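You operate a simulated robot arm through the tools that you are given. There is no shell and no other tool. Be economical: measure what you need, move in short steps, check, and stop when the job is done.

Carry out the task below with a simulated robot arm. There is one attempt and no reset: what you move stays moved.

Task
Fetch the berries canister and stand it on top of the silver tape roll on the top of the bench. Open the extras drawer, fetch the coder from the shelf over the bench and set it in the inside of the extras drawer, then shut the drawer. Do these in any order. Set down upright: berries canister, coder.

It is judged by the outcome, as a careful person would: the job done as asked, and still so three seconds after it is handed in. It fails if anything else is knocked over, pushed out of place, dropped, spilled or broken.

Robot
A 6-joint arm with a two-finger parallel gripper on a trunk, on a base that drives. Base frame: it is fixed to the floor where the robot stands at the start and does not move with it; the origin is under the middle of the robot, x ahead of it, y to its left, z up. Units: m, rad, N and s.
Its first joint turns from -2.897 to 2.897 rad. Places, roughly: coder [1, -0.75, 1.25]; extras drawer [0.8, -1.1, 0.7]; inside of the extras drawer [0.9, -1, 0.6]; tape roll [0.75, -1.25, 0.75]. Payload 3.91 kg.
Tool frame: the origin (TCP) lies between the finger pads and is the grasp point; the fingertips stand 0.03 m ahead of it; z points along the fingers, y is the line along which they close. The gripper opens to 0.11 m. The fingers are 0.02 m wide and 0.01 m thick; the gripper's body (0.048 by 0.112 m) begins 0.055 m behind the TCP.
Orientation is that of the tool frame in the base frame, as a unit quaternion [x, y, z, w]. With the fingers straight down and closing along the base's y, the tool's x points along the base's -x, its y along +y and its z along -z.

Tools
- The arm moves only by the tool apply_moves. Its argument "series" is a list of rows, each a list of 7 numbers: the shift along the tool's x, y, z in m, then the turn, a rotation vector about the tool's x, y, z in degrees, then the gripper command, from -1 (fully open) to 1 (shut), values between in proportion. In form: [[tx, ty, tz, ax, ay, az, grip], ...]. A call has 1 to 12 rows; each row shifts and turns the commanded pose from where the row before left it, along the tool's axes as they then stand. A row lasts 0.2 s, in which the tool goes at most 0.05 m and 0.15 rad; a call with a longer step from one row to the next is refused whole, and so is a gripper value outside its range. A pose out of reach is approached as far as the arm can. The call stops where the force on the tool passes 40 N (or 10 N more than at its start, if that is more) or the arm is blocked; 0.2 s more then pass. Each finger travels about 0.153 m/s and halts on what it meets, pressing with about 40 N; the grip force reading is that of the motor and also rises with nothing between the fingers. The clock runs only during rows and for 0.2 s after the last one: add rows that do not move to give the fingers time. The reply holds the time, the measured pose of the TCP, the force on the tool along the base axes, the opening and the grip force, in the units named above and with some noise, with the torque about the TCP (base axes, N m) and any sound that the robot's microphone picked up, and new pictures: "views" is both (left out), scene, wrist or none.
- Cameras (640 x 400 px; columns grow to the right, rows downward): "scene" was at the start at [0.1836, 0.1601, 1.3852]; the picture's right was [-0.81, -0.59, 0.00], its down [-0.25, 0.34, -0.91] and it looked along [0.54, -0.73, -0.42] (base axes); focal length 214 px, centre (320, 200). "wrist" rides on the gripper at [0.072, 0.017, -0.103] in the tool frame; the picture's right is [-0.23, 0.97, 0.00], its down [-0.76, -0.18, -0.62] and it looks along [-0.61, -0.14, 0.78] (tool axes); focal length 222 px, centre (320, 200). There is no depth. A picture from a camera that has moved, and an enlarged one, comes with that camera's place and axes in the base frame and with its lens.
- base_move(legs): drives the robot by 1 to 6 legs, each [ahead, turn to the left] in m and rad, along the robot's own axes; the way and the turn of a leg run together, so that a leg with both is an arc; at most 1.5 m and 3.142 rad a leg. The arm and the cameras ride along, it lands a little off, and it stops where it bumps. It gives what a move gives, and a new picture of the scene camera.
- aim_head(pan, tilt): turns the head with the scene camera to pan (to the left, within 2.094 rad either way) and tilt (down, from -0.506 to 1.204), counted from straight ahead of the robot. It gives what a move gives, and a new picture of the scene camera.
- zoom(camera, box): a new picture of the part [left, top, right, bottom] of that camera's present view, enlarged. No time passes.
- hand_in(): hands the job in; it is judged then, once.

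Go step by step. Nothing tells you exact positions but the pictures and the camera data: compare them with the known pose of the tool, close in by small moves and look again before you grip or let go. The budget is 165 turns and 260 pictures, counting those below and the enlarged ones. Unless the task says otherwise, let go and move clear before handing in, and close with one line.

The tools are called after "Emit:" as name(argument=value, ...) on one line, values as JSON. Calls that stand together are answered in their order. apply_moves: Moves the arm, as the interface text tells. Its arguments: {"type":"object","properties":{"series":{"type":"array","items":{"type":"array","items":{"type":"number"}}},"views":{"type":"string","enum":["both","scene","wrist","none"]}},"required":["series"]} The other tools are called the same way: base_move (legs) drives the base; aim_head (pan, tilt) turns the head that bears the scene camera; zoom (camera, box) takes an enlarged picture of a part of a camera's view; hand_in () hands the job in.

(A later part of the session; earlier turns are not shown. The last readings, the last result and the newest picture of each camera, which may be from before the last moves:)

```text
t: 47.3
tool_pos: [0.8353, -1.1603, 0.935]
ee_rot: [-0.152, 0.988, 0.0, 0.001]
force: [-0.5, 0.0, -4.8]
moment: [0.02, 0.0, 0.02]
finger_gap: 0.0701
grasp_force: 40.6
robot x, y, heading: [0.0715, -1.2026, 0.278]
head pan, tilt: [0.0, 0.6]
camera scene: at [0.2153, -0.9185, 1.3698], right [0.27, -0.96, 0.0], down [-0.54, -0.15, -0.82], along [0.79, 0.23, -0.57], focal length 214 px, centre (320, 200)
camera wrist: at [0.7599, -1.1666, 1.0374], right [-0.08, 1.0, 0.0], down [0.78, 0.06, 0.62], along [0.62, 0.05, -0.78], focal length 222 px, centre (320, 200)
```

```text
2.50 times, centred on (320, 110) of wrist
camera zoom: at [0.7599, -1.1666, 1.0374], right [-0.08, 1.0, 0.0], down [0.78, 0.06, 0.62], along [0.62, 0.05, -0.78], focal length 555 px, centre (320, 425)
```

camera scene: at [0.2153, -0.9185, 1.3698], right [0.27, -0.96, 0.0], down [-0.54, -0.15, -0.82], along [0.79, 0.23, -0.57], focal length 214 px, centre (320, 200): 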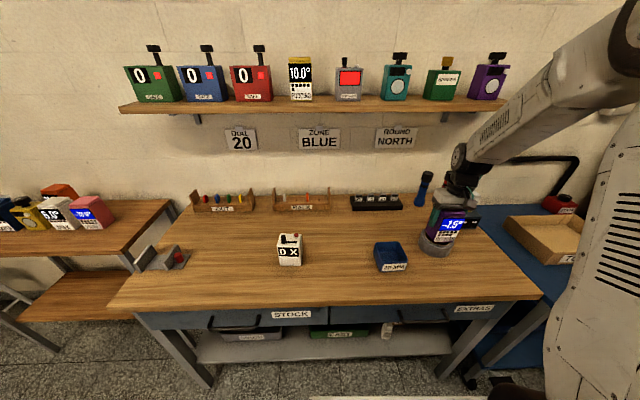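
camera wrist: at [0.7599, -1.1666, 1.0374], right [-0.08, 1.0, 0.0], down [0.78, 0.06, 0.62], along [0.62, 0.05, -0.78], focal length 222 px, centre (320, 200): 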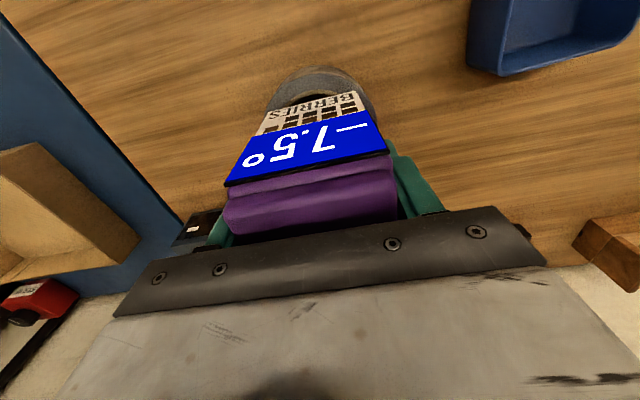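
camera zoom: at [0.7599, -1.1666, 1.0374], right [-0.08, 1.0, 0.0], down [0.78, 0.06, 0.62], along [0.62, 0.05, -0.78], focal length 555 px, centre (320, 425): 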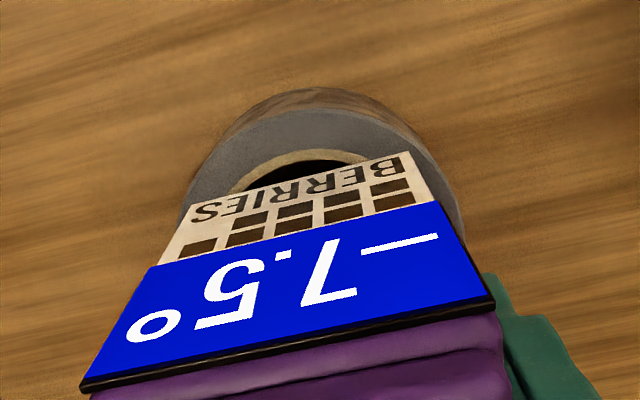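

Emit:
apply_moves(series=[[-0.006, 0, 0.008, 0, 0, 0, 1], [0, 0, 0.008, 0, 0, 0, 1], [0, 0, 0, 0, 0, 0, 1]])

Emit:
zoom(camera="scene", box=[410, 200, 480, 260])

Emit:
zoom(camera="wrist", box=[250, 40, 390, 150])

```text
t: 48.1
tool_pos: [0.8421, -1.158, 0.9211]
ee_rot: [-0.152, 0.988, -0.001, 0.002]
force: [1.3, 1.7, 27.7]
moment: [0.44, -0.12, -0.03]
finger_gap: 0.0699
grasp_force: 40.0
robot x, y, heading: [0.0744, -1.204, 0.274]
head pan, tilt: [0.0, 0.6]
camera scene: at [0.2142, -0.9185, 1.3699], right [0.27, -0.96, 0.0], down [-0.54, -0.15, -0.83], along [0.79, 0.23, -0.56], focal length 214 px, centre (320, 200)
camera wrist: at [0.7665, -1.1646, 1.0239], right [-0.08, 1.0, 0.0], down [0.78, 0.06, 0.63], along [0.63, 0.05, -0.78], focal length 222 px, centre (320, 200)
```

scene: 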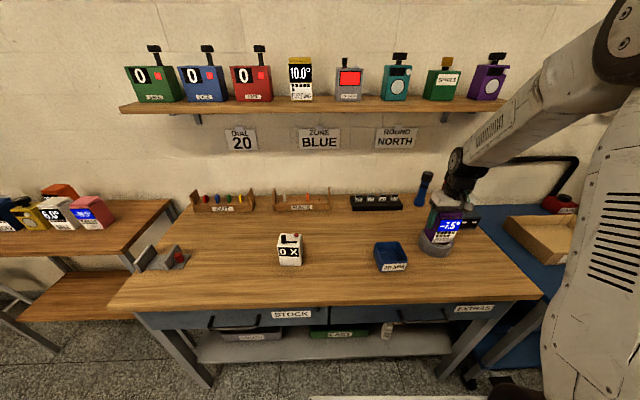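
wrist: 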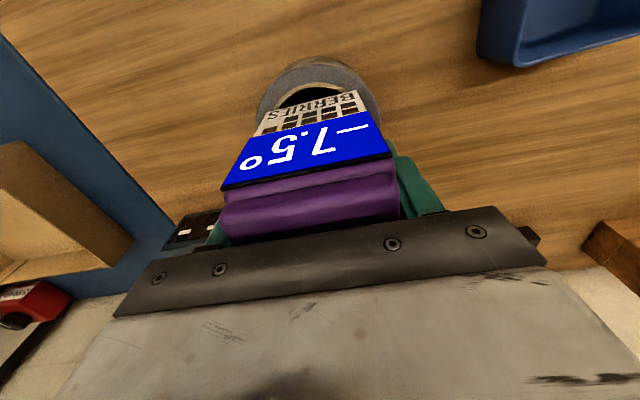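

```text
6.67 times, centred on (445, 230) of scene
camera zoom: at [0.2142, -0.9185, 1.3699], right [0.27, -0.96, 0.0], down [-0.54, -0.15, -0.83], along [0.79, 0.23, -0.56], focal length 1430 px, centre (-513, 0)
```

zoom: 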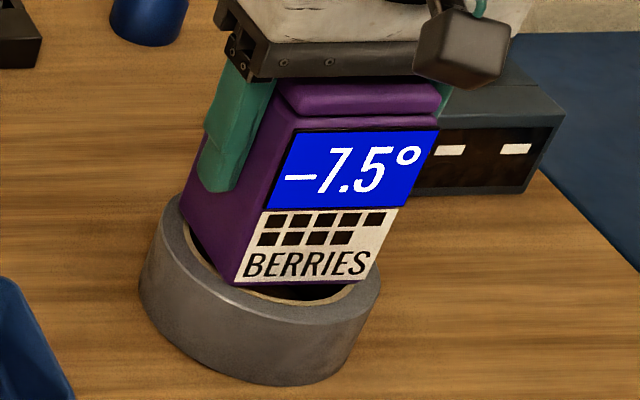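

```text
3.64 times, centred on (320, 95) of wrist
camera zoom: at [0.7665, -1.1646, 1.0239], right [-0.08, 1.0, 0.0], down [0.78, 0.06, 0.63], along [0.63, 0.05, -0.78], focal length 808 px, centre (320, 582)
```

zoom: 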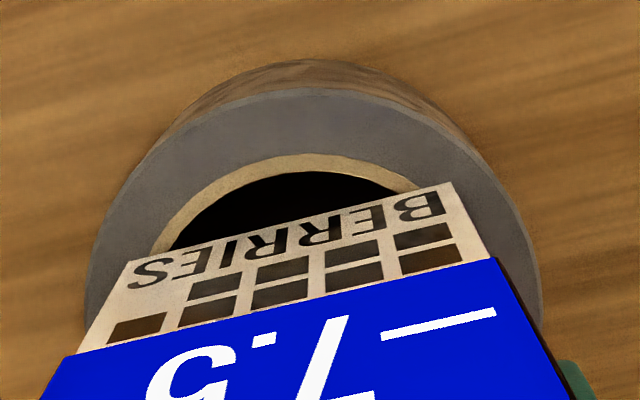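

Contact was made at TCP z≈0.921. I'll lift a few mm and look very closely at the centring.

Emit:
apply_moves(series=[[0, 0, -0.005, 0, 0, 0, 1], [0, 0, 0, 0, 0, 0, 1]])

Emit:
zoom(camera="scene", box=[420, 215, 460, 255])

Emit:
zoom(camera="wrist", box=[250, 50, 390, 130])

```text
t: 48.7
tool_pos: [0.8407, -1.1584, 0.9219]
ee_rot: [-0.152, 0.988, 0.0, 0.0]
force: [0.0, 0.4, -5.0]
moment: [0.01, 0.01, -0.03]
finger_gap: 0.0698
grasp_force: 40.0
robot x, y, heading: [0.0694, -1.2034, 0.273]
head pan, tilt: [0.0, 0.6]
camera scene: at [0.2154, -0.9185, 1.3698], right [0.27, -0.96, 0.0], down [-0.54, -0.15, -0.82], along [0.79, 0.23, -0.57], focal length 214 px, centre (320, 200)
camera wrist: at [0.7663, -1.1655, 1.027], right [-0.08, 1.0, 0.0], down [0.78, 0.06, 0.62], along [0.62, 0.05, -0.78], focal length 222 px, centre (320, 200)
```

scene: 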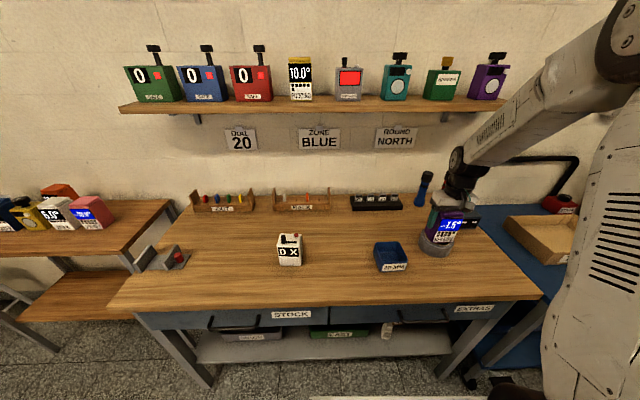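
wrist: 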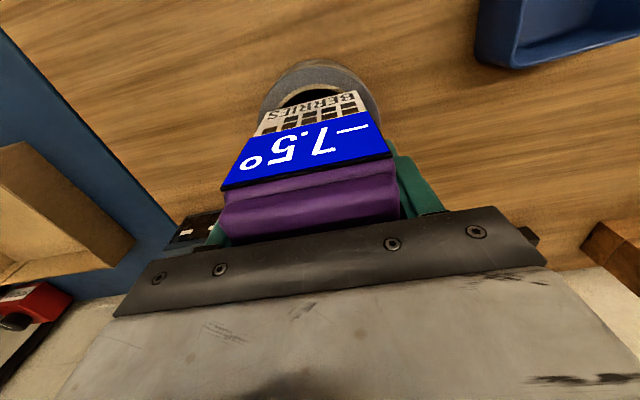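

```text
10.00 times, centred on (440, 235) of scene
camera zoom: at [0.2154, -0.9185, 1.3698], right [0.27, -0.96, 0.0], down [-0.54, -0.15, -0.82], along [0.79, 0.23, -0.57], focal length 2145 px, centre (-880, -150)
```

zoom: 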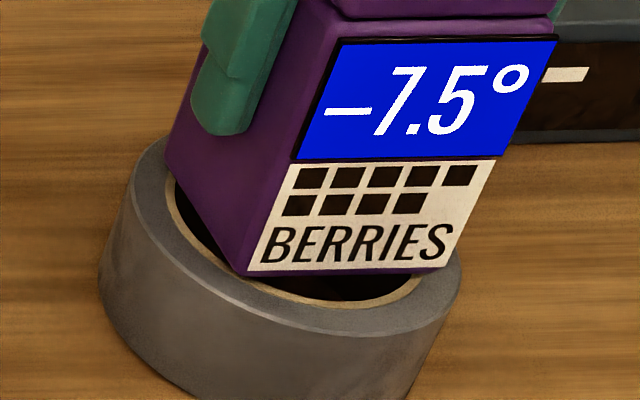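

```text
4.57 times, centred on (320, 90) of wrist
camera zoom: at [0.7663, -1.1655, 1.027], right [-0.08, 1.0, 0.0], down [0.78, 0.06, 0.62], along [0.62, 0.05, -0.78], focal length 1015 px, centre (320, 703)
```

zoom: 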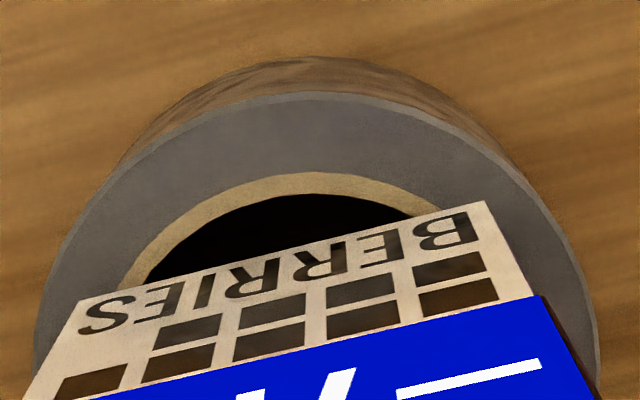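

The canister sits about 3–4 mm too far back; I'll nudge it and recheck.

Emit:
apply_moves(series=[[0.0035, 0.002, 0, 0, 0, 0, 1], [0, 0, 0.002, 0, 0, 0, 1], [0, 0, 0, 0, 0, 0, 1]], views="none")

Emit:
zoom(camera="scene", box=[420, 215, 460, 255])

Emit:
zoom(camera="wrist", box=[250, 50, 390, 130])

```text
t: 49.5
tool_pos: [0.8375, -1.1587, 0.9226]
ee_rot: [-0.152, 0.988, 0.0, 0.0]
force: [-0.5, 0.1, -5.5]
moment: [-0.04, 0.02, 0.01]
finger_gap: 0.0701
grasp_force: 40.0
robot x, y, heading: [0.0679, -1.2028, 0.277]
head pan, tilt: [0.0, 0.6]
```

```text
10.00 times, centred on (440, 235) of scene
camera zoom: at [0.2153, -0.9185, 1.3698], right [0.27, -0.96, 0.0], down [-0.54, -0.15, -0.82], along [0.79, 0.23, -0.57], focal length 2145 px, centre (-880, -150)
```

zoom: 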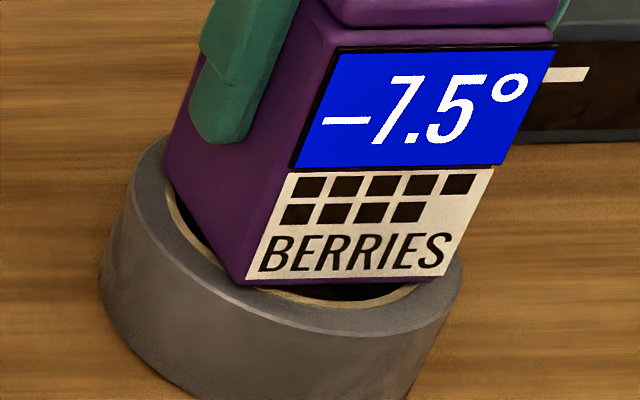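

```text
4.57 times, centred on (320, 90) of wrist
camera zoom: at [0.7625, -1.1646, 1.026], right [-0.08, 1.0, 0.0], down [0.78, 0.06, 0.62], along [0.62, 0.05, -0.78], focal length 1015 px, centre (320, 703)
```

zoom: 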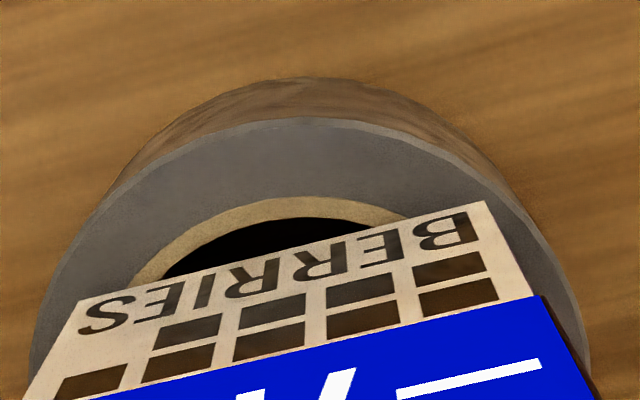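

Emit:
apply_moves(series=[[0, 0.0026, 0, 0, 0, 0, 1], [0, 0, 0.002, 0, 0, 0, 1], [0, 0, 0, 0, 0, 0, 1]], views="none")

Emit:
zoom(camera="scene", box=[420, 215, 460, 255])

Emit:
zoom(camera="wrist", box=[250, 50, 390, 130])

```text
t: 50.3
tool_pos: [0.8358, -1.1556, 0.9207]
ee_rot: [-0.152, 0.988, 0.001, 0.001]
force: [-0.1, -0.2, 2.9]
moment: [0.09, -0.2, -0.02]
finger_gap: 0.07
grasp_force: 39.8
robot x, y, heading: [0.0688, -1.2052, 0.277]
head pan, tilt: [0.0, 0.6]
```

```text
10.00 times, centred on (440, 235) of scene
camera zoom: at [0.215, -0.9185, 1.3698], right [0.27, -0.96, 0.0], down [-0.54, -0.15, -0.83], along [0.79, 0.23, -0.56], focal length 2145 px, centre (-880, -150)
```

zoom: 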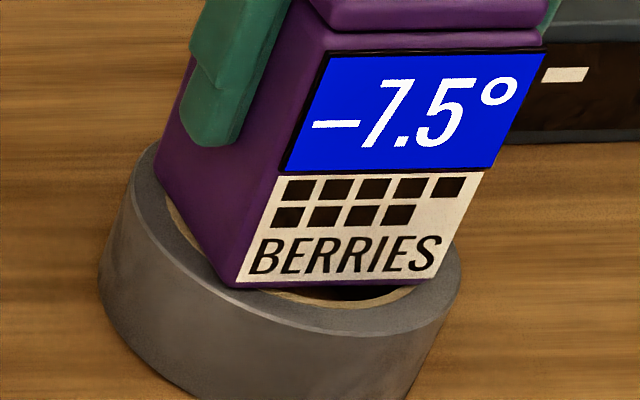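

```text
4.57 times, centred on (320, 90) of wrist
camera zoom: at [0.7619, -1.1622, 1.0244], right [-0.08, 1.0, 0.0], down [0.78, 0.06, 0.62], along [0.62, 0.05, -0.78], focal length 1015 px, centre (320, 703)
```

zoom: 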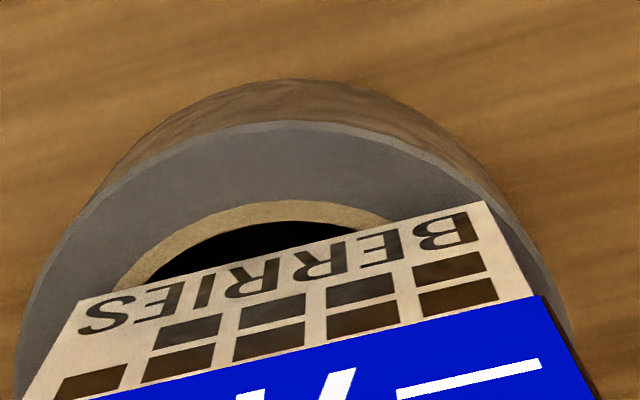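

Now touching. Scene and wrist views disagree by a few mm, so I'll split the difference: back 2 mm sideways, 1.5 mm forward, then set down and release.

Emit:
apply_moves(series=[[0, 0, -0.004, 0, 0, 0, 1], [-0.001, -0.0022, 0, 0, 0, 0, 1], [0, 0, 0.003, 0, 0, 0, 1], [0, 0, 0.002, 0, 0, 0, 1], [0, 0, 0, 0, 0, 0, 1]], views="none")

Emit:
zoom(camera="scene", box=[420, 215, 460, 255])

Emit:
zoom(camera="wrist", box=[250, 50, 390, 130])

```text
t: 51.5
tool_pos: [0.8388, -1.1573, 0.9215]
ee_rot: [-0.152, 0.988, 0.0, 0.001]
force: [-2.9, 0.7, 22.6]
moment: [0.33, -0.09, 0.06]
finger_gap: 0.0697
grasp_force: 39.8
robot x, y, heading: [0.0714, -1.2047, 0.277]
head pan, tilt: [0.0, 0.6]
```

```text
10.00 times, centred on (440, 235) of scene
camera zoom: at [0.2142, -0.9185, 1.3699], right [0.27, -0.96, 0.0], down [-0.54, -0.15, -0.83], along [0.79, 0.23, -0.56], focal length 2145 px, centre (-880, -150)
```

zoom: 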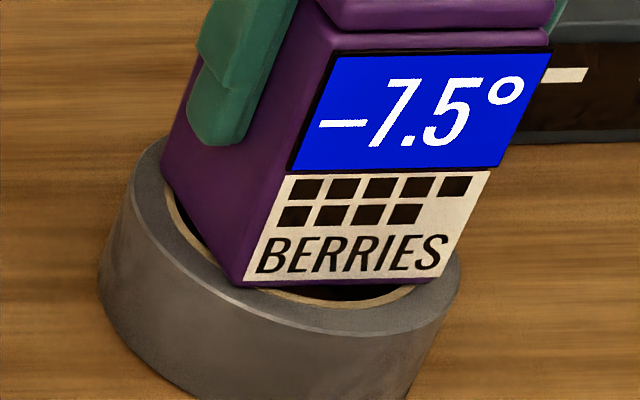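

```text
4.57 times, centred on (320, 90) of wrist
camera zoom: at [0.763, -1.1647, 1.024], right [-0.08, 1.0, 0.0], down [0.78, 0.06, 0.63], along [0.62, 0.05, -0.78], focal length 1015 px, centre (320, 703)
```

zoom: 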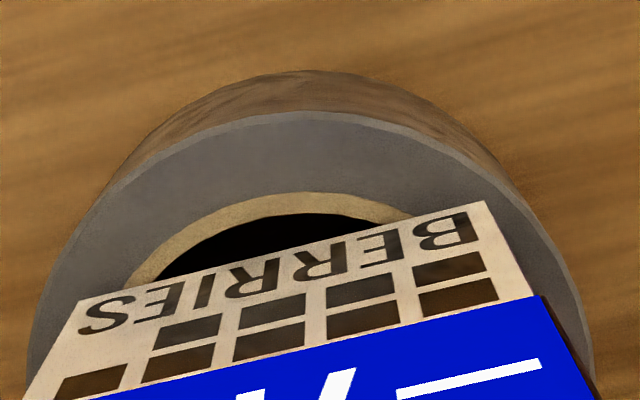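

Emit:
apply_moves(series=[[0, 0, -0.001, 0, 0, 0, 0.2], [0, 0, 0, 0, 0, 0, -0.64], [0, 0, 0, 0, 0, 0, -0.64], [0, 0, 0, 0, 0, 0, -0.64]])

Emit:
zoom(camera="scene", box=[410, 180, 470, 260])

```text
t: 52.5
tool_pos: [0.8379, -1.1595, 0.9197]
ee_rot: [-0.152, 0.988, 0.001, 0.0]
force: [0.0, -0.6, -0.2]
moment: [0.01, 0.04, -0.01]
finger_gap: 0.09
grasp_force: 0.1
robot x, y, heading: [0.0712, -1.2026, 0.279]
head pan, tilt: [0.0, 0.6]
camera scene: at [0.2152, -0.9185, 1.3698], right [0.27, -0.96, 0.0], down [-0.54, -0.15, -0.83], along [0.79, 0.23, -0.57], focal length 214 px, centre (320, 200)
camera wrist: at [0.7629, -1.1648, 1.0239], right [-0.08, 1.0, 0.0], down [0.78, 0.06, 0.62], along [0.62, 0.05, -0.78], focal length 222 px, centre (320, 200)
```

scene: 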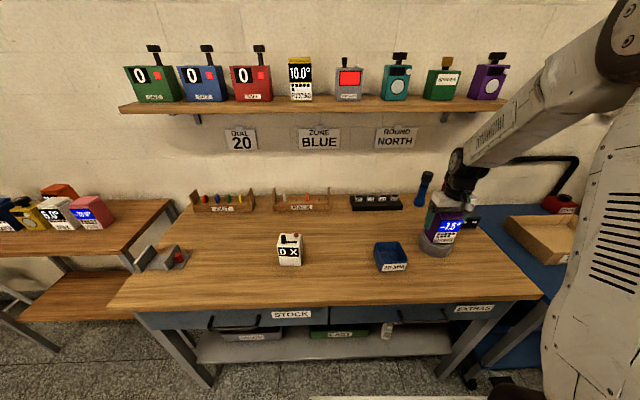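
wrist: 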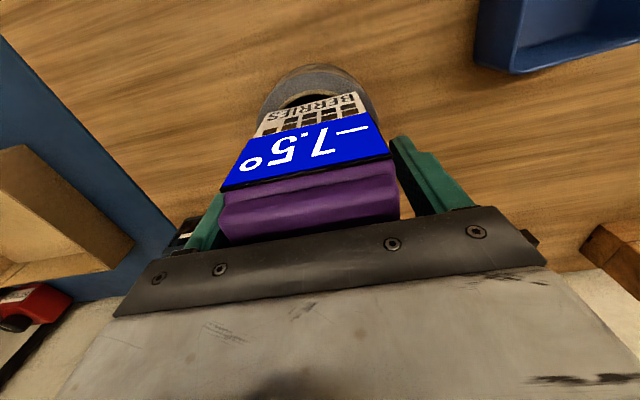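

```text
5.00 times, centred on (440, 220) of scene
camera zoom: at [0.2152, -0.9185, 1.3698], right [0.27, -0.96, 0.0], down [-0.54, -0.15, -0.83], along [0.79, 0.23, -0.57], focal length 1072 px, centre (-280, 100)
```

zoom: 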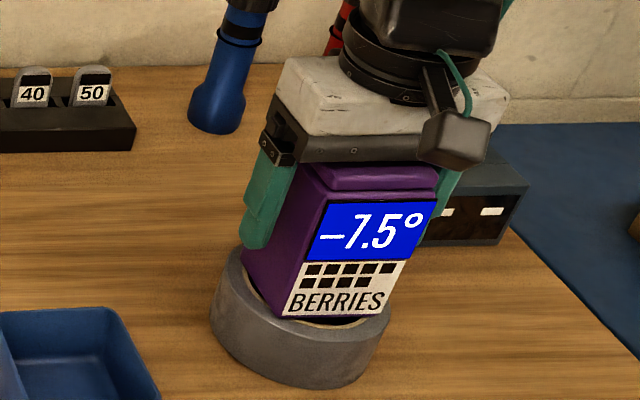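

It stands on the roll. Withdrawing straight up.

Emit:
apply_moves(series=[[0, 0, -0.02, 0, 0, 0, -0.64], [0, 0, -0.03, 0, 0, 0, -0.64], [0, 0, -0.04, 0, 0, 0, -0.64], [0, 0, -0.04, 0, 0, 0, -0.64], [0, 0, -0.04, 0, 0, 0, -0.64], [0, 0, 0, 0, 0, 0, -0.64]])

Emit:
zoom(camera="scene", box=[400, 180, 480, 260])

```text
t: 53.9
tool_pos: [0.8371, -1.1576, 1.0901]
ee_rot: [-0.152, 0.988, 0.0, 0.0]
force: [0.2, -0.4, -0.8]
moment: [0.0, 0.01, -0.01]
finger_gap: 0.0904
grasp_force: 0.0
robot x, y, heading: [0.0669, -1.2052, 0.276]
head pan, tilt: [0.0, 0.6]
camera scene: at [0.2152, -0.9185, 1.3698], right [0.27, -0.96, 0.0], down [-0.54, -0.15, -0.82], along [0.79, 0.23, -0.57], focal length 214 px, centre (320, 200)
camera wrist: at [0.7626, -1.1643, 1.193], right [-0.08, 1.0, 0.0], down [0.78, 0.06, 0.62], along [0.62, 0.05, -0.78], focal length 222 px, centre (320, 200)
```

scene: 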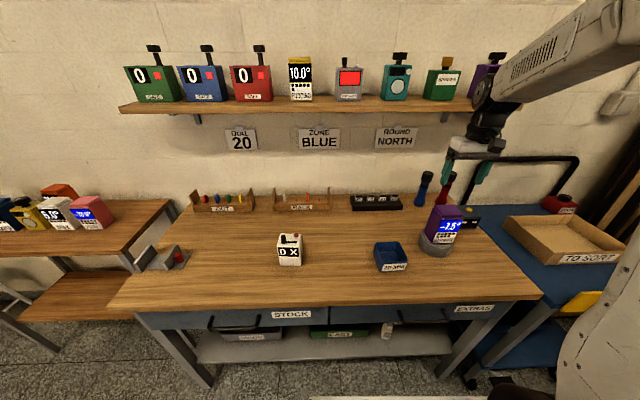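
wrist: 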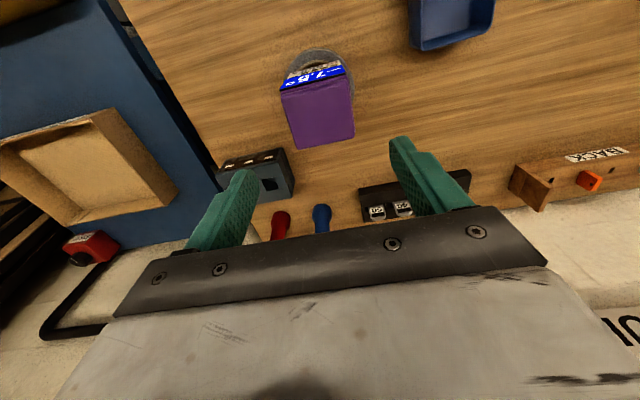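

```text
5.00 times, centred on (440, 220) of scene
camera zoom: at [0.2152, -0.9185, 1.3698], right [0.27, -0.96, 0.0], down [-0.54, -0.15, -0.82], along [0.79, 0.23, -0.57], focal length 1072 px, centre (-280, 100)
```

zoom: 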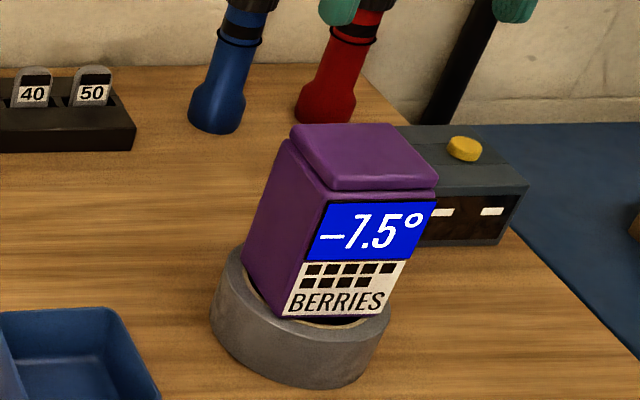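

Berries is standing centred on the tape roll. Next is the drawer: I'll back up and measure the EXTRAS handle.

Emit:
zoom(camera="scene", box=[380, 280, 520, 350])

Emit:
base_move(legs=[[-0.34, 0.025]])

Emit:
zoom(camera="scene", box=[340, 200, 480, 290])

```text
4.57 times, centred on (450, 315) of scene
camera zoom: at [0.2152, -0.9185, 1.3698], right [0.27, -0.96, 0.0], down [-0.54, -0.15, -0.82], along [0.79, 0.23, -0.57], focal length 980 px, centre (-274, -326)
```

zoom: 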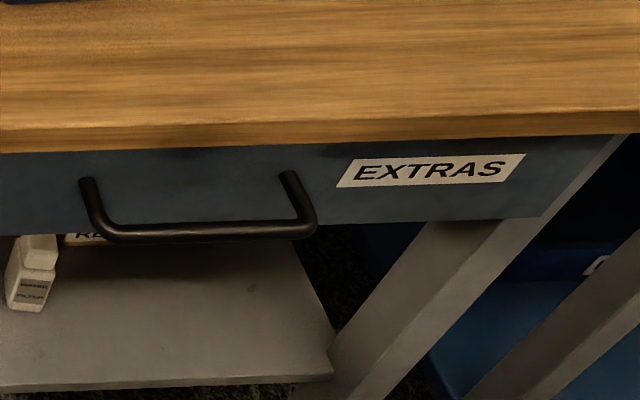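

```text
t: 56.1
tool_pos: [0.5177, -1.2319, 1.0891]
ee_rot: [-0.165, 0.986, 0.0, 0.0]
force: [0.5, -0.9, -1.2]
moment: [0.0, 0.0, -0.02]
finger_gap: 0.0904
grasp_force: 0.1
robot x, y, heading: [-0.2485, -1.3011, 0.303]
head pan, tilt: [0.0, 0.6]
camera scene: at [-0.1108, -1.0097, 1.3698], right [0.3, -0.95, 0.0], down [-0.54, -0.17, -0.83], along [0.79, 0.25, -0.56], focal length 214 px, centre (320, 200)
```

scene: 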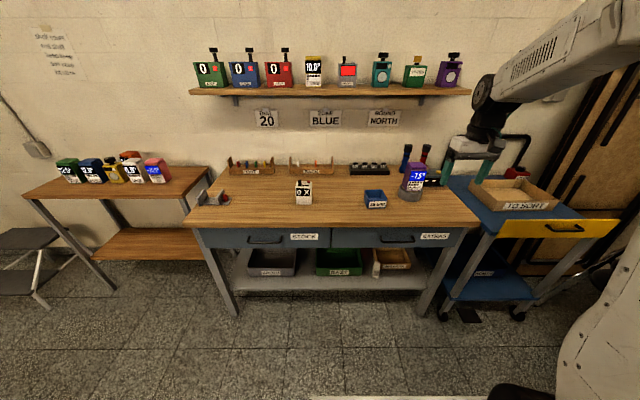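

```text
4.44 times, centred on (410, 245) of scene
camera zoom: at [-0.1108, -1.0097, 1.3698], right [0.3, -0.95, 0.0], down [-0.54, -0.17, -0.83], along [0.79, 0.25, -0.56], focal length 953 px, centre (-80, 0)
```

zoom: 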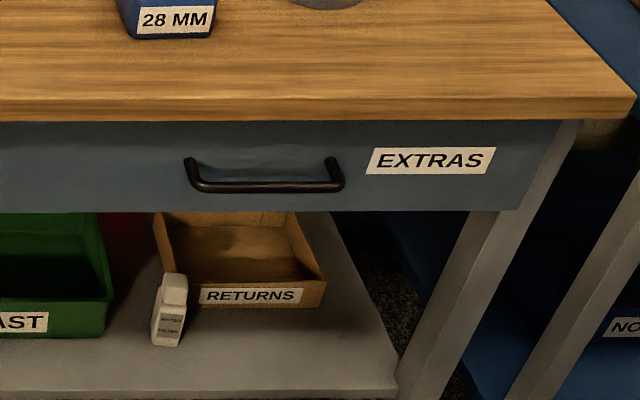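

Handle bar centre ≈(0.611, −1.131, 0.707), protruding about 3.5 cm. I'll back up slightly more and turn the tool to near-horizontal with vertical closing.

Emit:
base_move(legs=[[-0.07, 0]])

Emit:
apply_moves(series=[[0, 0, 0, 0, 0, 8.3, -0.64], [0, 0, 0, 0, 0, 8.3, -0.64], [0, 0, 0, 0, 0, 8.3, -0.64], [0, 0, 0, 0, 0, 8.3, -0.64], [0, 0, 0, 0, 0, 8.3, -0.64], [0, 0, 0, 0, 0, 8.3, -0.64], [0, 0, 0, 0, 0, 8.3, -0.64], [0, 0, 0, 0, 0, 8.3, -0.64], [0, 0, 0, 0, 0, 8.3, -0.64], [0, 0, 0, 0, 0, 8.3, -0.64], [0, 0, 0, 0, 0, 5, -0.64], [0, 0, 0, 0, 0, 0, -0.64]], views="none")

Emit:
apply_moves(series=[[0, 0, 0, -8.3, 0, 0, 0.2], [0, 0, 0, -8.3, 0, 0, 0.2], [0, 0, 0, -8.3, 0, 0, 0.2], [0, 0, 0, -8.3, 0, 0, 0.2], [0, 0, 0, -8.3, 0, 0, 0.2], [0, 0, 0, -8.3, 0, 0, 0.2], [0, 0, 0, -8.3, 0, 0, 0.2], [0, 0, 0, -8.3, 0, 0, 0.2], [0, 0, 0, -8.3, 0, 0, 0.2], [0, 0, 0, 0, 0, 0, 0.2]])

```text
t: 57.1
tool_pos: [0.4509, -1.2536, 1.0902]
ee_rot: [-0.165, 0.986, -0.001, 0.0]
force: [0.0, 0.1, -0.5]
moment: [-0.01, 0.0, -0.01]
finger_gap: 0.09
grasp_force: 0.0
robot x, y, heading: [-0.3163, -1.3199, 0.305]
head pan, tilt: [0.0, 0.6]
camera scene: at [-0.1777, -1.0306, 1.3698], right [0.3, -0.95, 0.0], down [-0.54, -0.17, -0.83], along [0.79, 0.25, -0.56], focal length 214 px, centre (320, 200)
```

scene: 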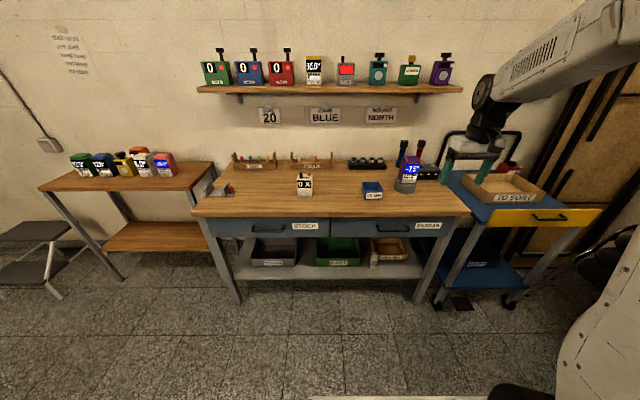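

```text
t: 59.7
tool_pos: [0.4511, -1.254, 1.0892]
ee_rot: [0.568, 0.823, 0.0, 0.0]
force: [0.0, -0.1, -0.2]
moment: [-0.02, -0.01, -0.01]
finger_gap: 0.0902
grasp_force: 0.1
robot x, y, heading: [-0.3129, -1.32, 0.3]
head pan, tilt: [0.0, 0.6]
```

```text
t: 61.9
tool_pos: [0.4512, -1.2523, 1.0896]
ee_rot: [0.45, 0.655, 0.5, 0.344]
force: [-0.2, 0.3, -0.7]
moment: [0.0, 0.01, 0.0]
finger_gap: 0.0441
grasp_force: 0.1
robot x, y, heading: [-0.3119, -1.3205, 0.3]
head pan, tilt: [0.0, 0.6]
camera scene: at [-0.1777, -1.0306, 1.3698], right [0.3, -0.95, 0.0], down [-0.54, -0.17, -0.83], along [0.79, 0.25, -0.56], focal length 214 px, centre (320, 200)
camera wrist: at [0.3352, -1.2203, 1.1329], right [0.32, -0.12, 0.94], down [-0.33, -0.94, -0.01], along [0.89, -0.31, -0.34], focal length 222 px, centre (320, 200)
```

scene: 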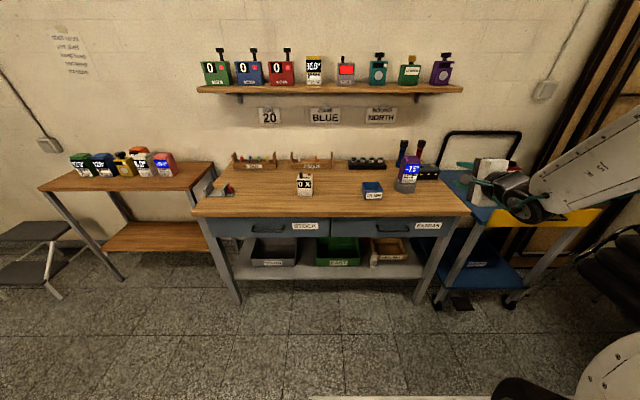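
wrist: 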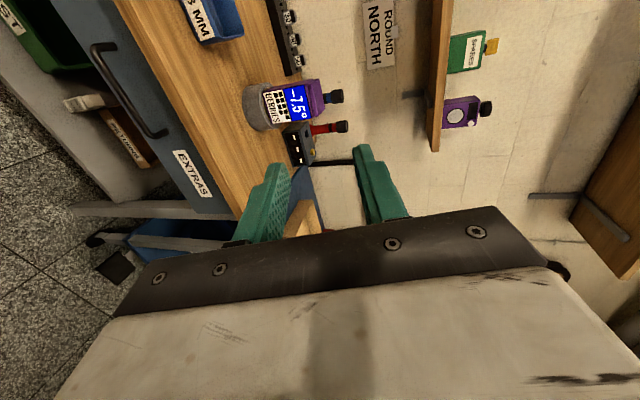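

Tool is horizontal-ish. Now I'll bring it to about 10 cm in front of the handle.

Emit:
apply_moves(series=[[0, 0, 0, 0, -3.6, 0, 0.2], [0.0075, -0.0355, 0.0192, 0, 0, 0, 0.2], [0.0075, -0.0355, 0.0192, 0, 0, 0, 0.2], [0.0075, -0.0355, 0.0192, 0, 0, 0, 0.2], [0.0075, -0.0355, 0.0192, 0, 0, 0, 0.2], [0.0075, -0.0355, 0.0192, 0, 0, 0, 0.2], [0.0075, -0.0355, 0.0192, 0, 0, 0, 0.2], [0.0075, -0.0355, 0.0192, 0, 0, 0, 0.2], [0.0075, -0.0355, 0.0192, 0, 0, 0, 0.2], [0.0075, -0.0355, 0.0192, 0, 0, 0, 0.2], [0, 0, 0, 0, 0, 0, 0.2]])

Emit:
zoom(camera="scene", box=[340, 180, 480, 290])

```text
t: 64.3
tool_pos: [0.5132, -1.2073, 0.7335]
ee_rot: [0.463, 0.646, 0.488, 0.36]
force: [-0.2, -0.5, -0.3]
moment: [-0.03, -0.02, 0.04]
finger_gap: 0.0441
grasp_force: 0.1
out of reach, approached as far as the arm can: row 7, 8, 9, 10
robot x, y, heading: [-0.3176, -1.316, 0.304]
head pan, tilt: [0.0, 0.6]
camera scene: at [-0.1776, -1.0306, 1.3698], right [0.3, -0.95, 0.0], down [-0.54, -0.17, -0.82], along [0.79, 0.25, -0.57], focal length 214 px, centre (320, 200)
camera wrist: at [0.3992, -1.1674, 0.7759], right [0.31, -0.12, 0.94], down [-0.38, -0.92, 0.0], along [0.87, -0.36, -0.33], focal length 222 px, centre (320, 200)
```

scene: 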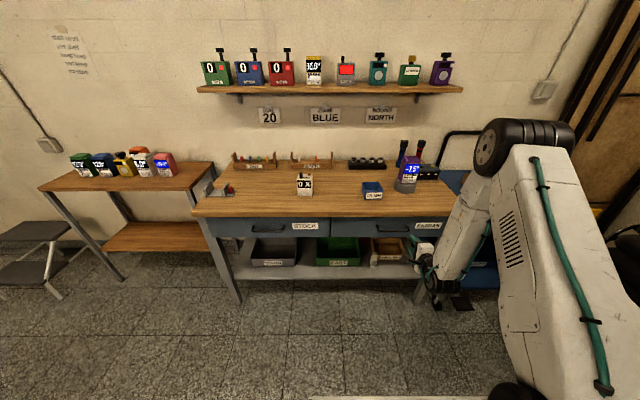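
wrist: 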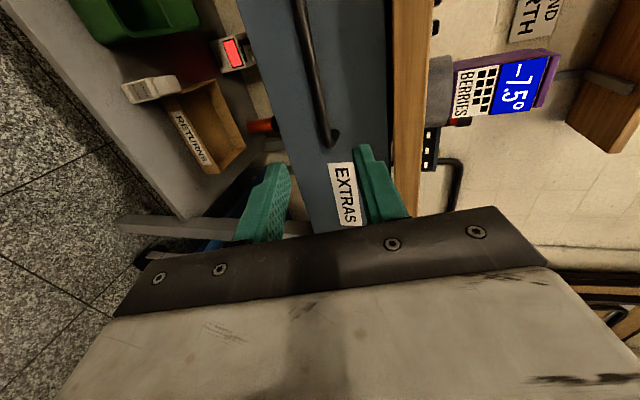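

```text
3.64 times, centred on (410, 235) of scene
camera zoom: at [-0.1776, -1.0306, 1.3698], right [0.3, -0.95, 0.0], down [-0.54, -0.17, -0.82], along [0.79, 0.25, -0.57], focal length 780 px, centre (-7, 73)
```

zoom: 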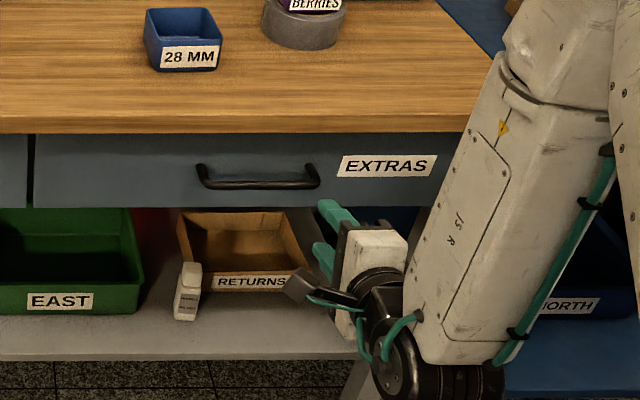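

The arm is too folded in here; backing the base will give more room for the horizontal grasp.

Emit:
base_move(legs=[[-0.13, 0]])

Emit:
apply_moves(series=[[0.01, 0, 0.03, 0, 0, 0, 0.2], [0.01, 0, 0.03, 0, 0, 0, 0.2], [0.01, 0, 0.03, 0, 0, 0, 0.2], [0, 0, 0, 0, 0, 0, 0.2]])

Emit:
zoom(camera="scene", box=[340, 180, 480, 290])

```text
t: 65.5
tool_pos: [0.3889, -1.2466, 0.7336]
ee_rot: [0.464, 0.646, 0.487, 0.361]
force: [-0.1, -0.8, -0.1]
moment: [0.01, 0.0, -0.01]
finger_gap: 0.0439
grasp_force: 0.1
robot x, y, heading: [-0.4371, -1.3542, 0.301]
head pan, tilt: [0.0, 0.6]
camera scene: at [-0.3016, -1.0696, 1.3698], right [0.3, -0.95, 0.0], down [-0.54, -0.17, -0.82], along [0.79, 0.25, -0.57], focal length 214 px, centre (320, 200)
```

scene: 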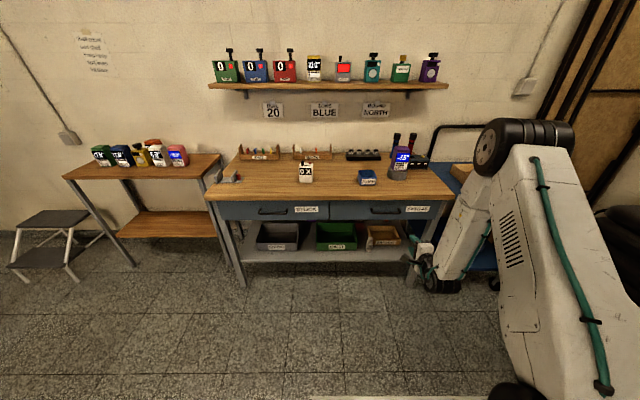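

```text
t: 66.5
tool_pos: [0.4685, -1.2275, 0.7114]
ee_rot: [0.461, 0.648, 0.491, 0.357]
force: [-0.3, 0.1, 1.5]
moment: [0.01, 0.03, 0.03]
finger_gap: 0.0437
grasp_force: 0.0
out of reach, approached as far as the arm can: row 1, 2, 3
robot x, y, heading: [-0.4378, -1.3568, 0.3]
head pan, tilt: [0.0, 0.6]
camera scene: at [-0.3016, -1.0696, 1.3698], right [0.3, -0.95, 0.0], down [-0.54, -0.17, -0.82], along [0.79, 0.25, -0.57], focal length 214 px, centre (320, 200)
camera wrist: at [0.3543, -1.1897, 0.7549], right [0.31, -0.12, 0.94], down [-0.37, -0.93, 0.0], along [0.88, -0.35, -0.34], focal length 222 px, centre (320, 200)
```

scene: 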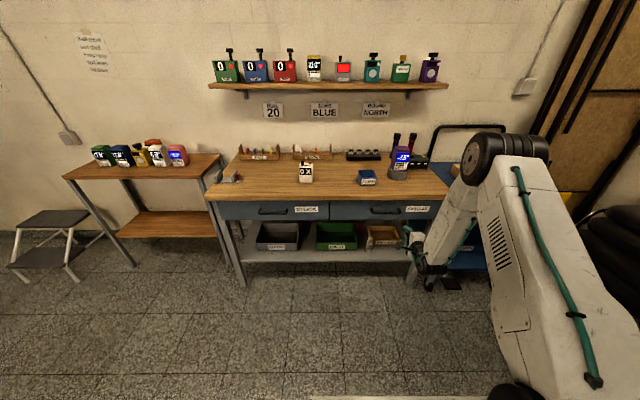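
wrist: 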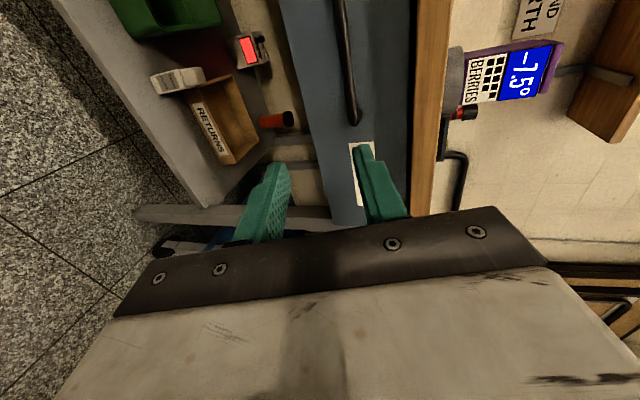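

```text
3.64 times, centred on (410, 235) of scene
camera zoom: at [-0.3016, -1.0696, 1.3698], right [0.3, -0.95, 0.0], down [-0.54, -0.17, -0.82], along [0.79, 0.25, -0.57], focal length 780 px, centre (-7, 73)
```

zoom: 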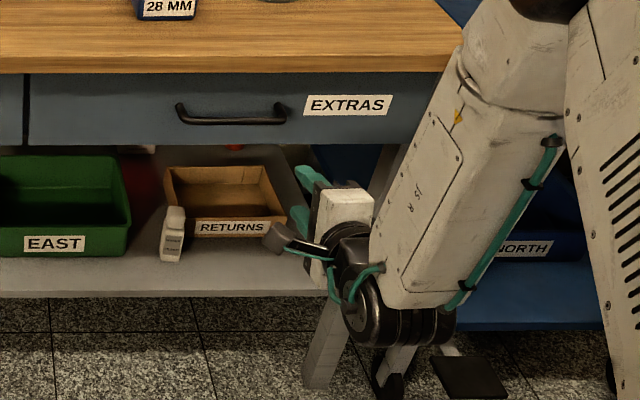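

The lateral reach is limited in this posture; a small left turn of the base will line the gripper up with the handle.

Emit:
base_move(legs=[[0, 0.055]])

Emit:
apply_moves(series=[[0, 0, 0, 0, 0, 0, 0.2]], views="wrist")

Emit:
zoom(camera="scene", box=[340, 180, 480, 290])

```text
t: 67.4
tool_pos: [0.46, -1.1772, 0.7121]
ee_rot: [0.441, 0.661, 0.501, 0.343]
force: [-0.1, -0.1, -0.2]
moment: [-0.01, -0.03, -0.02]
finger_gap: 0.0441
grasp_force: 0.1
robot x, y, heading: [-0.4397, -1.3578, 0.355]
head pan, tilt: [0.0, 0.6]
camera scene: at [-0.318, -1.0623, 1.3698], right [0.35, -0.94, 0.0], down [-0.53, -0.2, -0.82], along [0.77, 0.29, -0.57], focal length 214 px, centre (320, 200)
```

scene: 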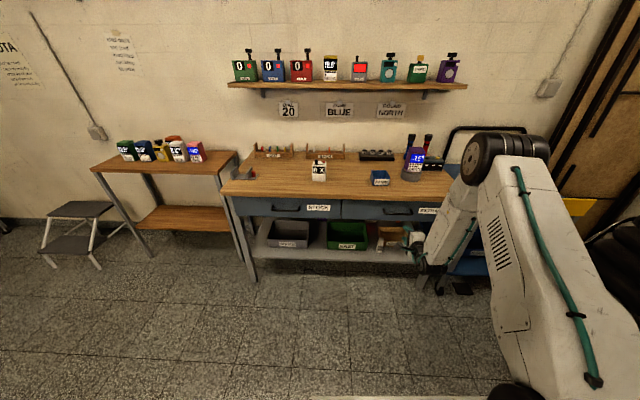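

```text
t: 67.8
tool_pos: [0.4606, -1.1771, 0.7119]
ee_rot: [0.443, 0.661, 0.5, 0.342]
force: [0.4, -0.9, 0.1]
moment: [0.03, -0.02, -0.01]
finger_gap: 0.044
grasp_force: 0.1
robot x, y, heading: [-0.4411, -1.3597, 0.359]
head pan, tilt: [0.0, 0.6]
camera wrist: at [0.3434, -1.1456, 0.755], right [0.32, -0.11, 0.94], down [-0.32, -0.95, 0.0], along [0.89, -0.3, -0.34], focal length 222 px, centre (320, 200)
```

wrist: 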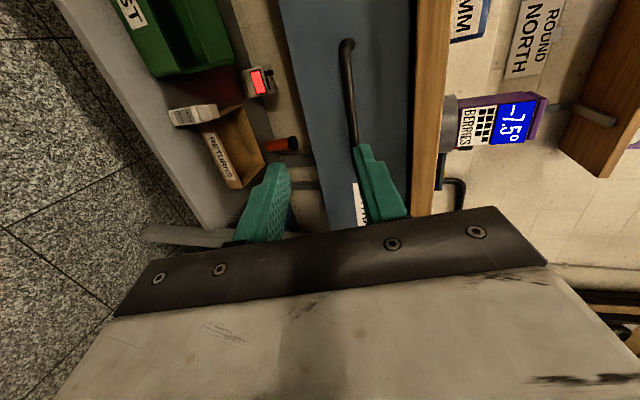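

```text
3.64 times, centred on (410, 235) of scene
camera zoom: at [-0.318, -1.0623, 1.3698], right [0.35, -0.94, 0.0], down [-0.53, -0.2, -0.82], along [0.77, 0.29, -0.57], focal length 780 px, centre (-7, 73)
```

zoom: 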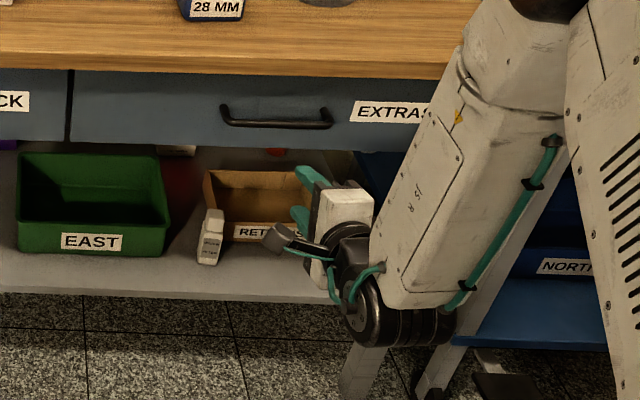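

Emit:
apply_moves(series=[[-0.0035, 0.009, 0.0347, 0, 0, 0, 0.2], [-0.0035, 0.009, 0.0347, 0, 0, 0, 0.2], [-0.0035, 0.009, 0.0347, 0, 0, 0, 0.2], [0, 0, 0, 0, 0, 0, 0.2]])

Emit:
zoom(camera="scene", box=[360, 180, 450, 250])

Emit:
zoom(camera="wrist", box=[220, 60, 420, 220])

```text
t: 68.8
tool_pos: [0.5645, -1.1453, 0.7107]
ee_rot: [0.441, 0.661, 0.502, 0.342]
force: [-0.6, 0.3, -0.8]
moment: [0.01, 0.02, 0.01]
finger_gap: 0.0443
grasp_force: 0.0
robot x, y, heading: [-0.4402, -1.3584, 0.356]
head pan, tilt: [0.0, 0.6]
camera scene: at [-0.318, -1.0623, 1.3698], right [0.35, -0.94, 0.0], down [-0.53, -0.2, -0.82], along [0.77, 0.29, -0.57], focal length 214 px, centre (320, 200)
camera wrist: at [0.4471, -1.1148, 0.7541], right [0.32, -0.11, 0.94], down [-0.31, -0.95, 0.0], along [0.89, -0.3, -0.34], focal length 222 px, centre (320, 200)
```

scene: 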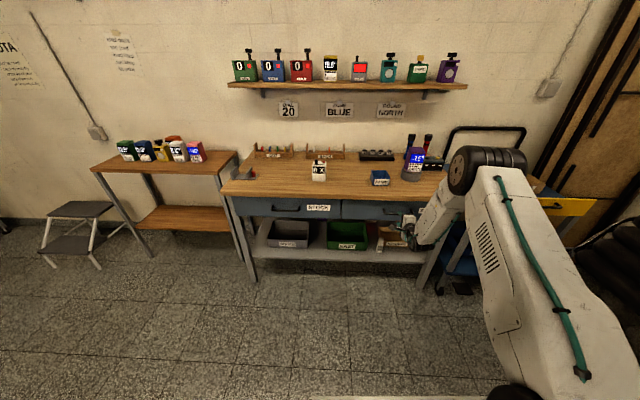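
wrist: 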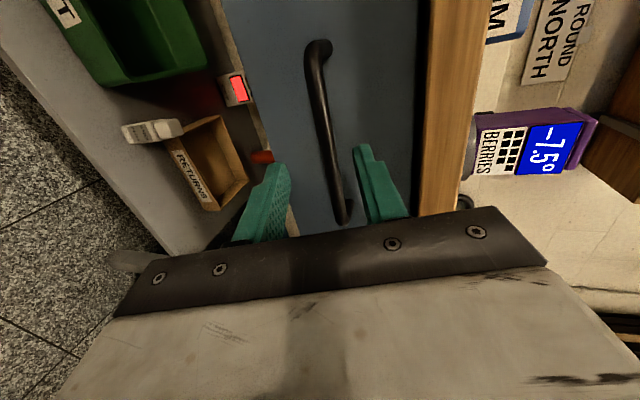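

```text
5.71 times, centred on (405, 215) of scene
camera zoom: at [-0.318, -1.0623, 1.3698], right [0.35, -0.94, 0.0], down [-0.53, -0.2, -0.82], along [0.77, 0.29, -0.57], focal length 1226 px, centre (-166, 114)
```

zoom: 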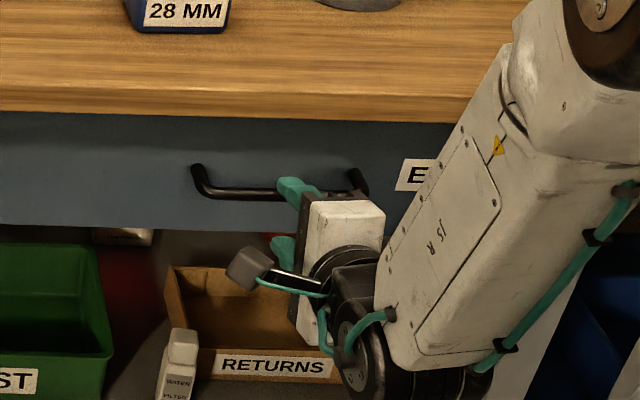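

```text
2.50 times, centred on (320, 140) of wrist
camera zoom: at [0.4471, -1.1148, 0.7541], right [0.32, -0.11, 0.94], down [-0.31, -0.95, 0.0], along [0.89, -0.3, -0.34], focal length 555 px, centre (320, 350)
```

zoom: 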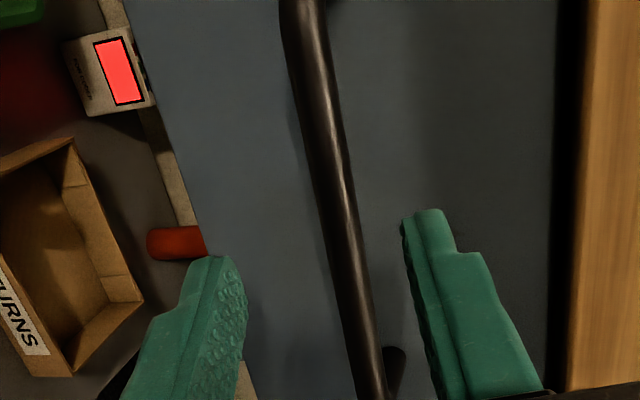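

Emit:
apply_moves(series=[[-0.002, 0.0045, 0.0167, 0, 0, 0, 0.2], [-0.002, 0.0045, 0.0167, 0, 0, 0, 0.2], [0, 0, 0, 0, 0, 0, 0.2], [0, 0, 0, 0, 0, 0, 1], [0, 0, 0, 0, 0, 0, 1], [0, 0, 0, 0, 0, 0, 1]])

Emit:
zoom(camera="wrist", box=[220, 60, 420, 220])

```text
t: 70.2
tool_pos: [0.5967, -1.1384, 0.7078]
ee_rot: [0.443, 0.661, 0.5, 0.342]
force: [-3.3, -0.2, -13.8]
moment: [0.72, 0.53, -0.51]
finger_gap: 0.0121
grasp_force: 45.0
robot x, y, heading: [-0.4405, -1.3574, 0.364]
head pan, tilt: [0.0, 0.6]
camera scene: at [-0.3175, -1.0622, 1.3697], right [0.35, -0.94, 0.0], down [-0.53, -0.2, -0.82], along [0.77, 0.29, -0.57], focal length 214 px, centre (320, 200)
camera wrist: at [0.4799, -1.1065, 0.7517], right [0.32, -0.1, 0.94], down [-0.32, -0.95, 0.0], along [0.89, -0.3, -0.34], focal length 222 px, centre (320, 200)
```

scene: 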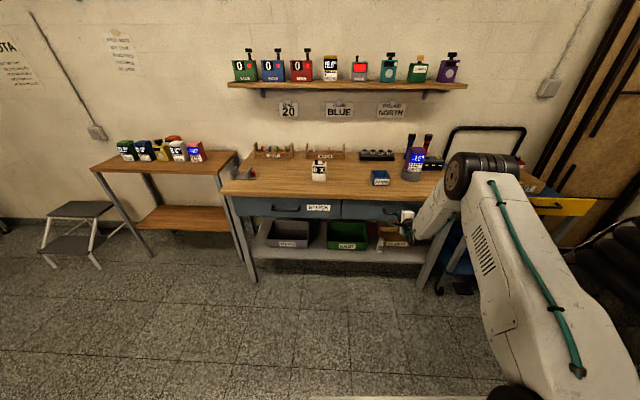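
wrist: 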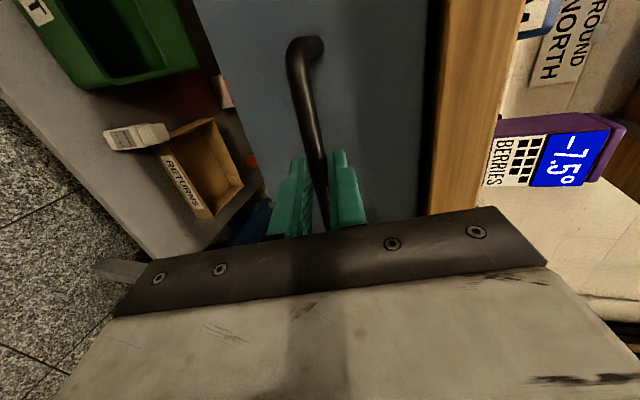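

```text
2.50 times, centred on (320, 140) of wrist
camera zoom: at [0.4799, -1.1065, 0.7517], right [0.32, -0.1, 0.94], down [-0.32, -0.95, 0.0], along [0.89, -0.3, -0.34], focal length 555 px, centre (320, 350)
```

zoom: 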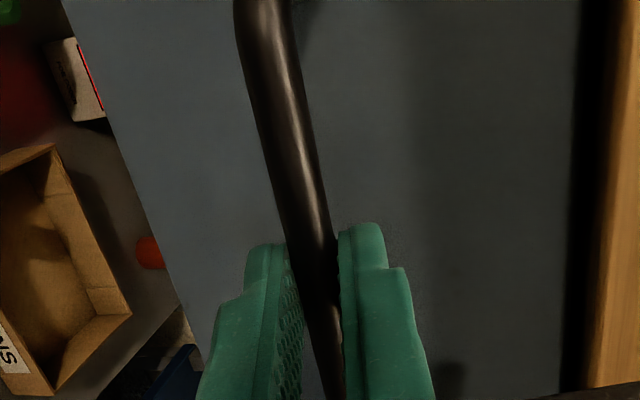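

The handle is gripped (gap 0.012). Pulling straight out.

Emit:
apply_moves(series=[[0, -0.002, 0, 0, 0, 0, 1], [0.0016, -0.0052, -0.0192, 0, 0, 0, 1], [0.0016, -0.0052, -0.0192, 0, 0, 0, 1], [0.0024, -0.0078, -0.0289, 0, 0, 0, 1], [0.0024, -0.0078, -0.0289, 0, 0, 0, 1]])

```text
t: 71.4
tool_pos: [0.5008, -1.1681, 0.7094]
ee_rot: [0.442, 0.66, 0.5, 0.344]
force: [3.2, -5.2, -3.4]
moment: [0.94, 0.31, 0.27]
finger_gap: 0.0121
grasp_force: 44.8
robot x, y, heading: [-0.443, -1.3552, 0.363]
head pan, tilt: [0.0, 0.6]
camera scene: at [-0.3175, -1.0625, 1.3698], right [0.35, -0.94, 0.0], down [-0.53, -0.2, -0.82], along [0.77, 0.29, -0.57], focal length 214 px, centre (320, 200)
camera wrist: at [0.3844, -1.1368, 0.751], right [0.32, -0.11, 0.94], down [-0.32, -0.95, 0.0], along [0.89, -0.3, -0.34], focal length 222 px, centre (320, 200)
```

scene: 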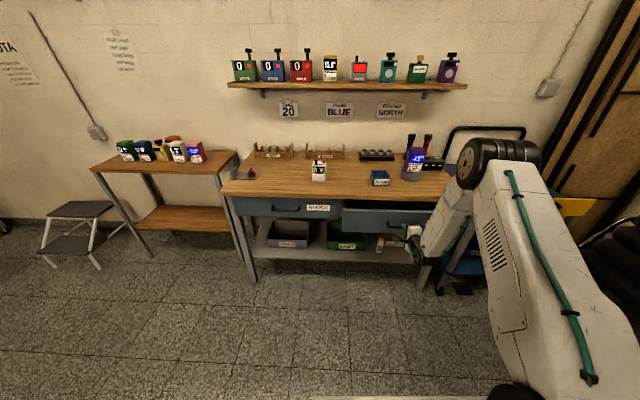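
wrist: 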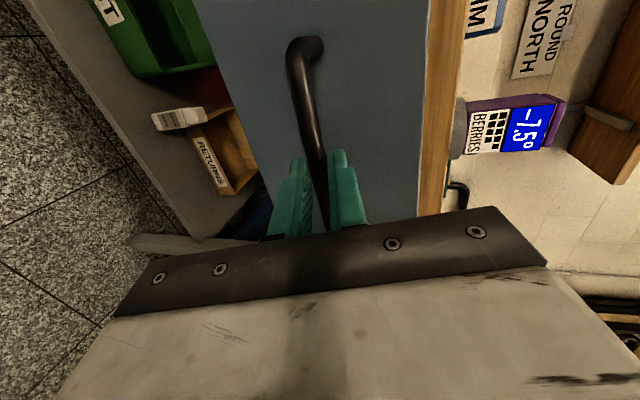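

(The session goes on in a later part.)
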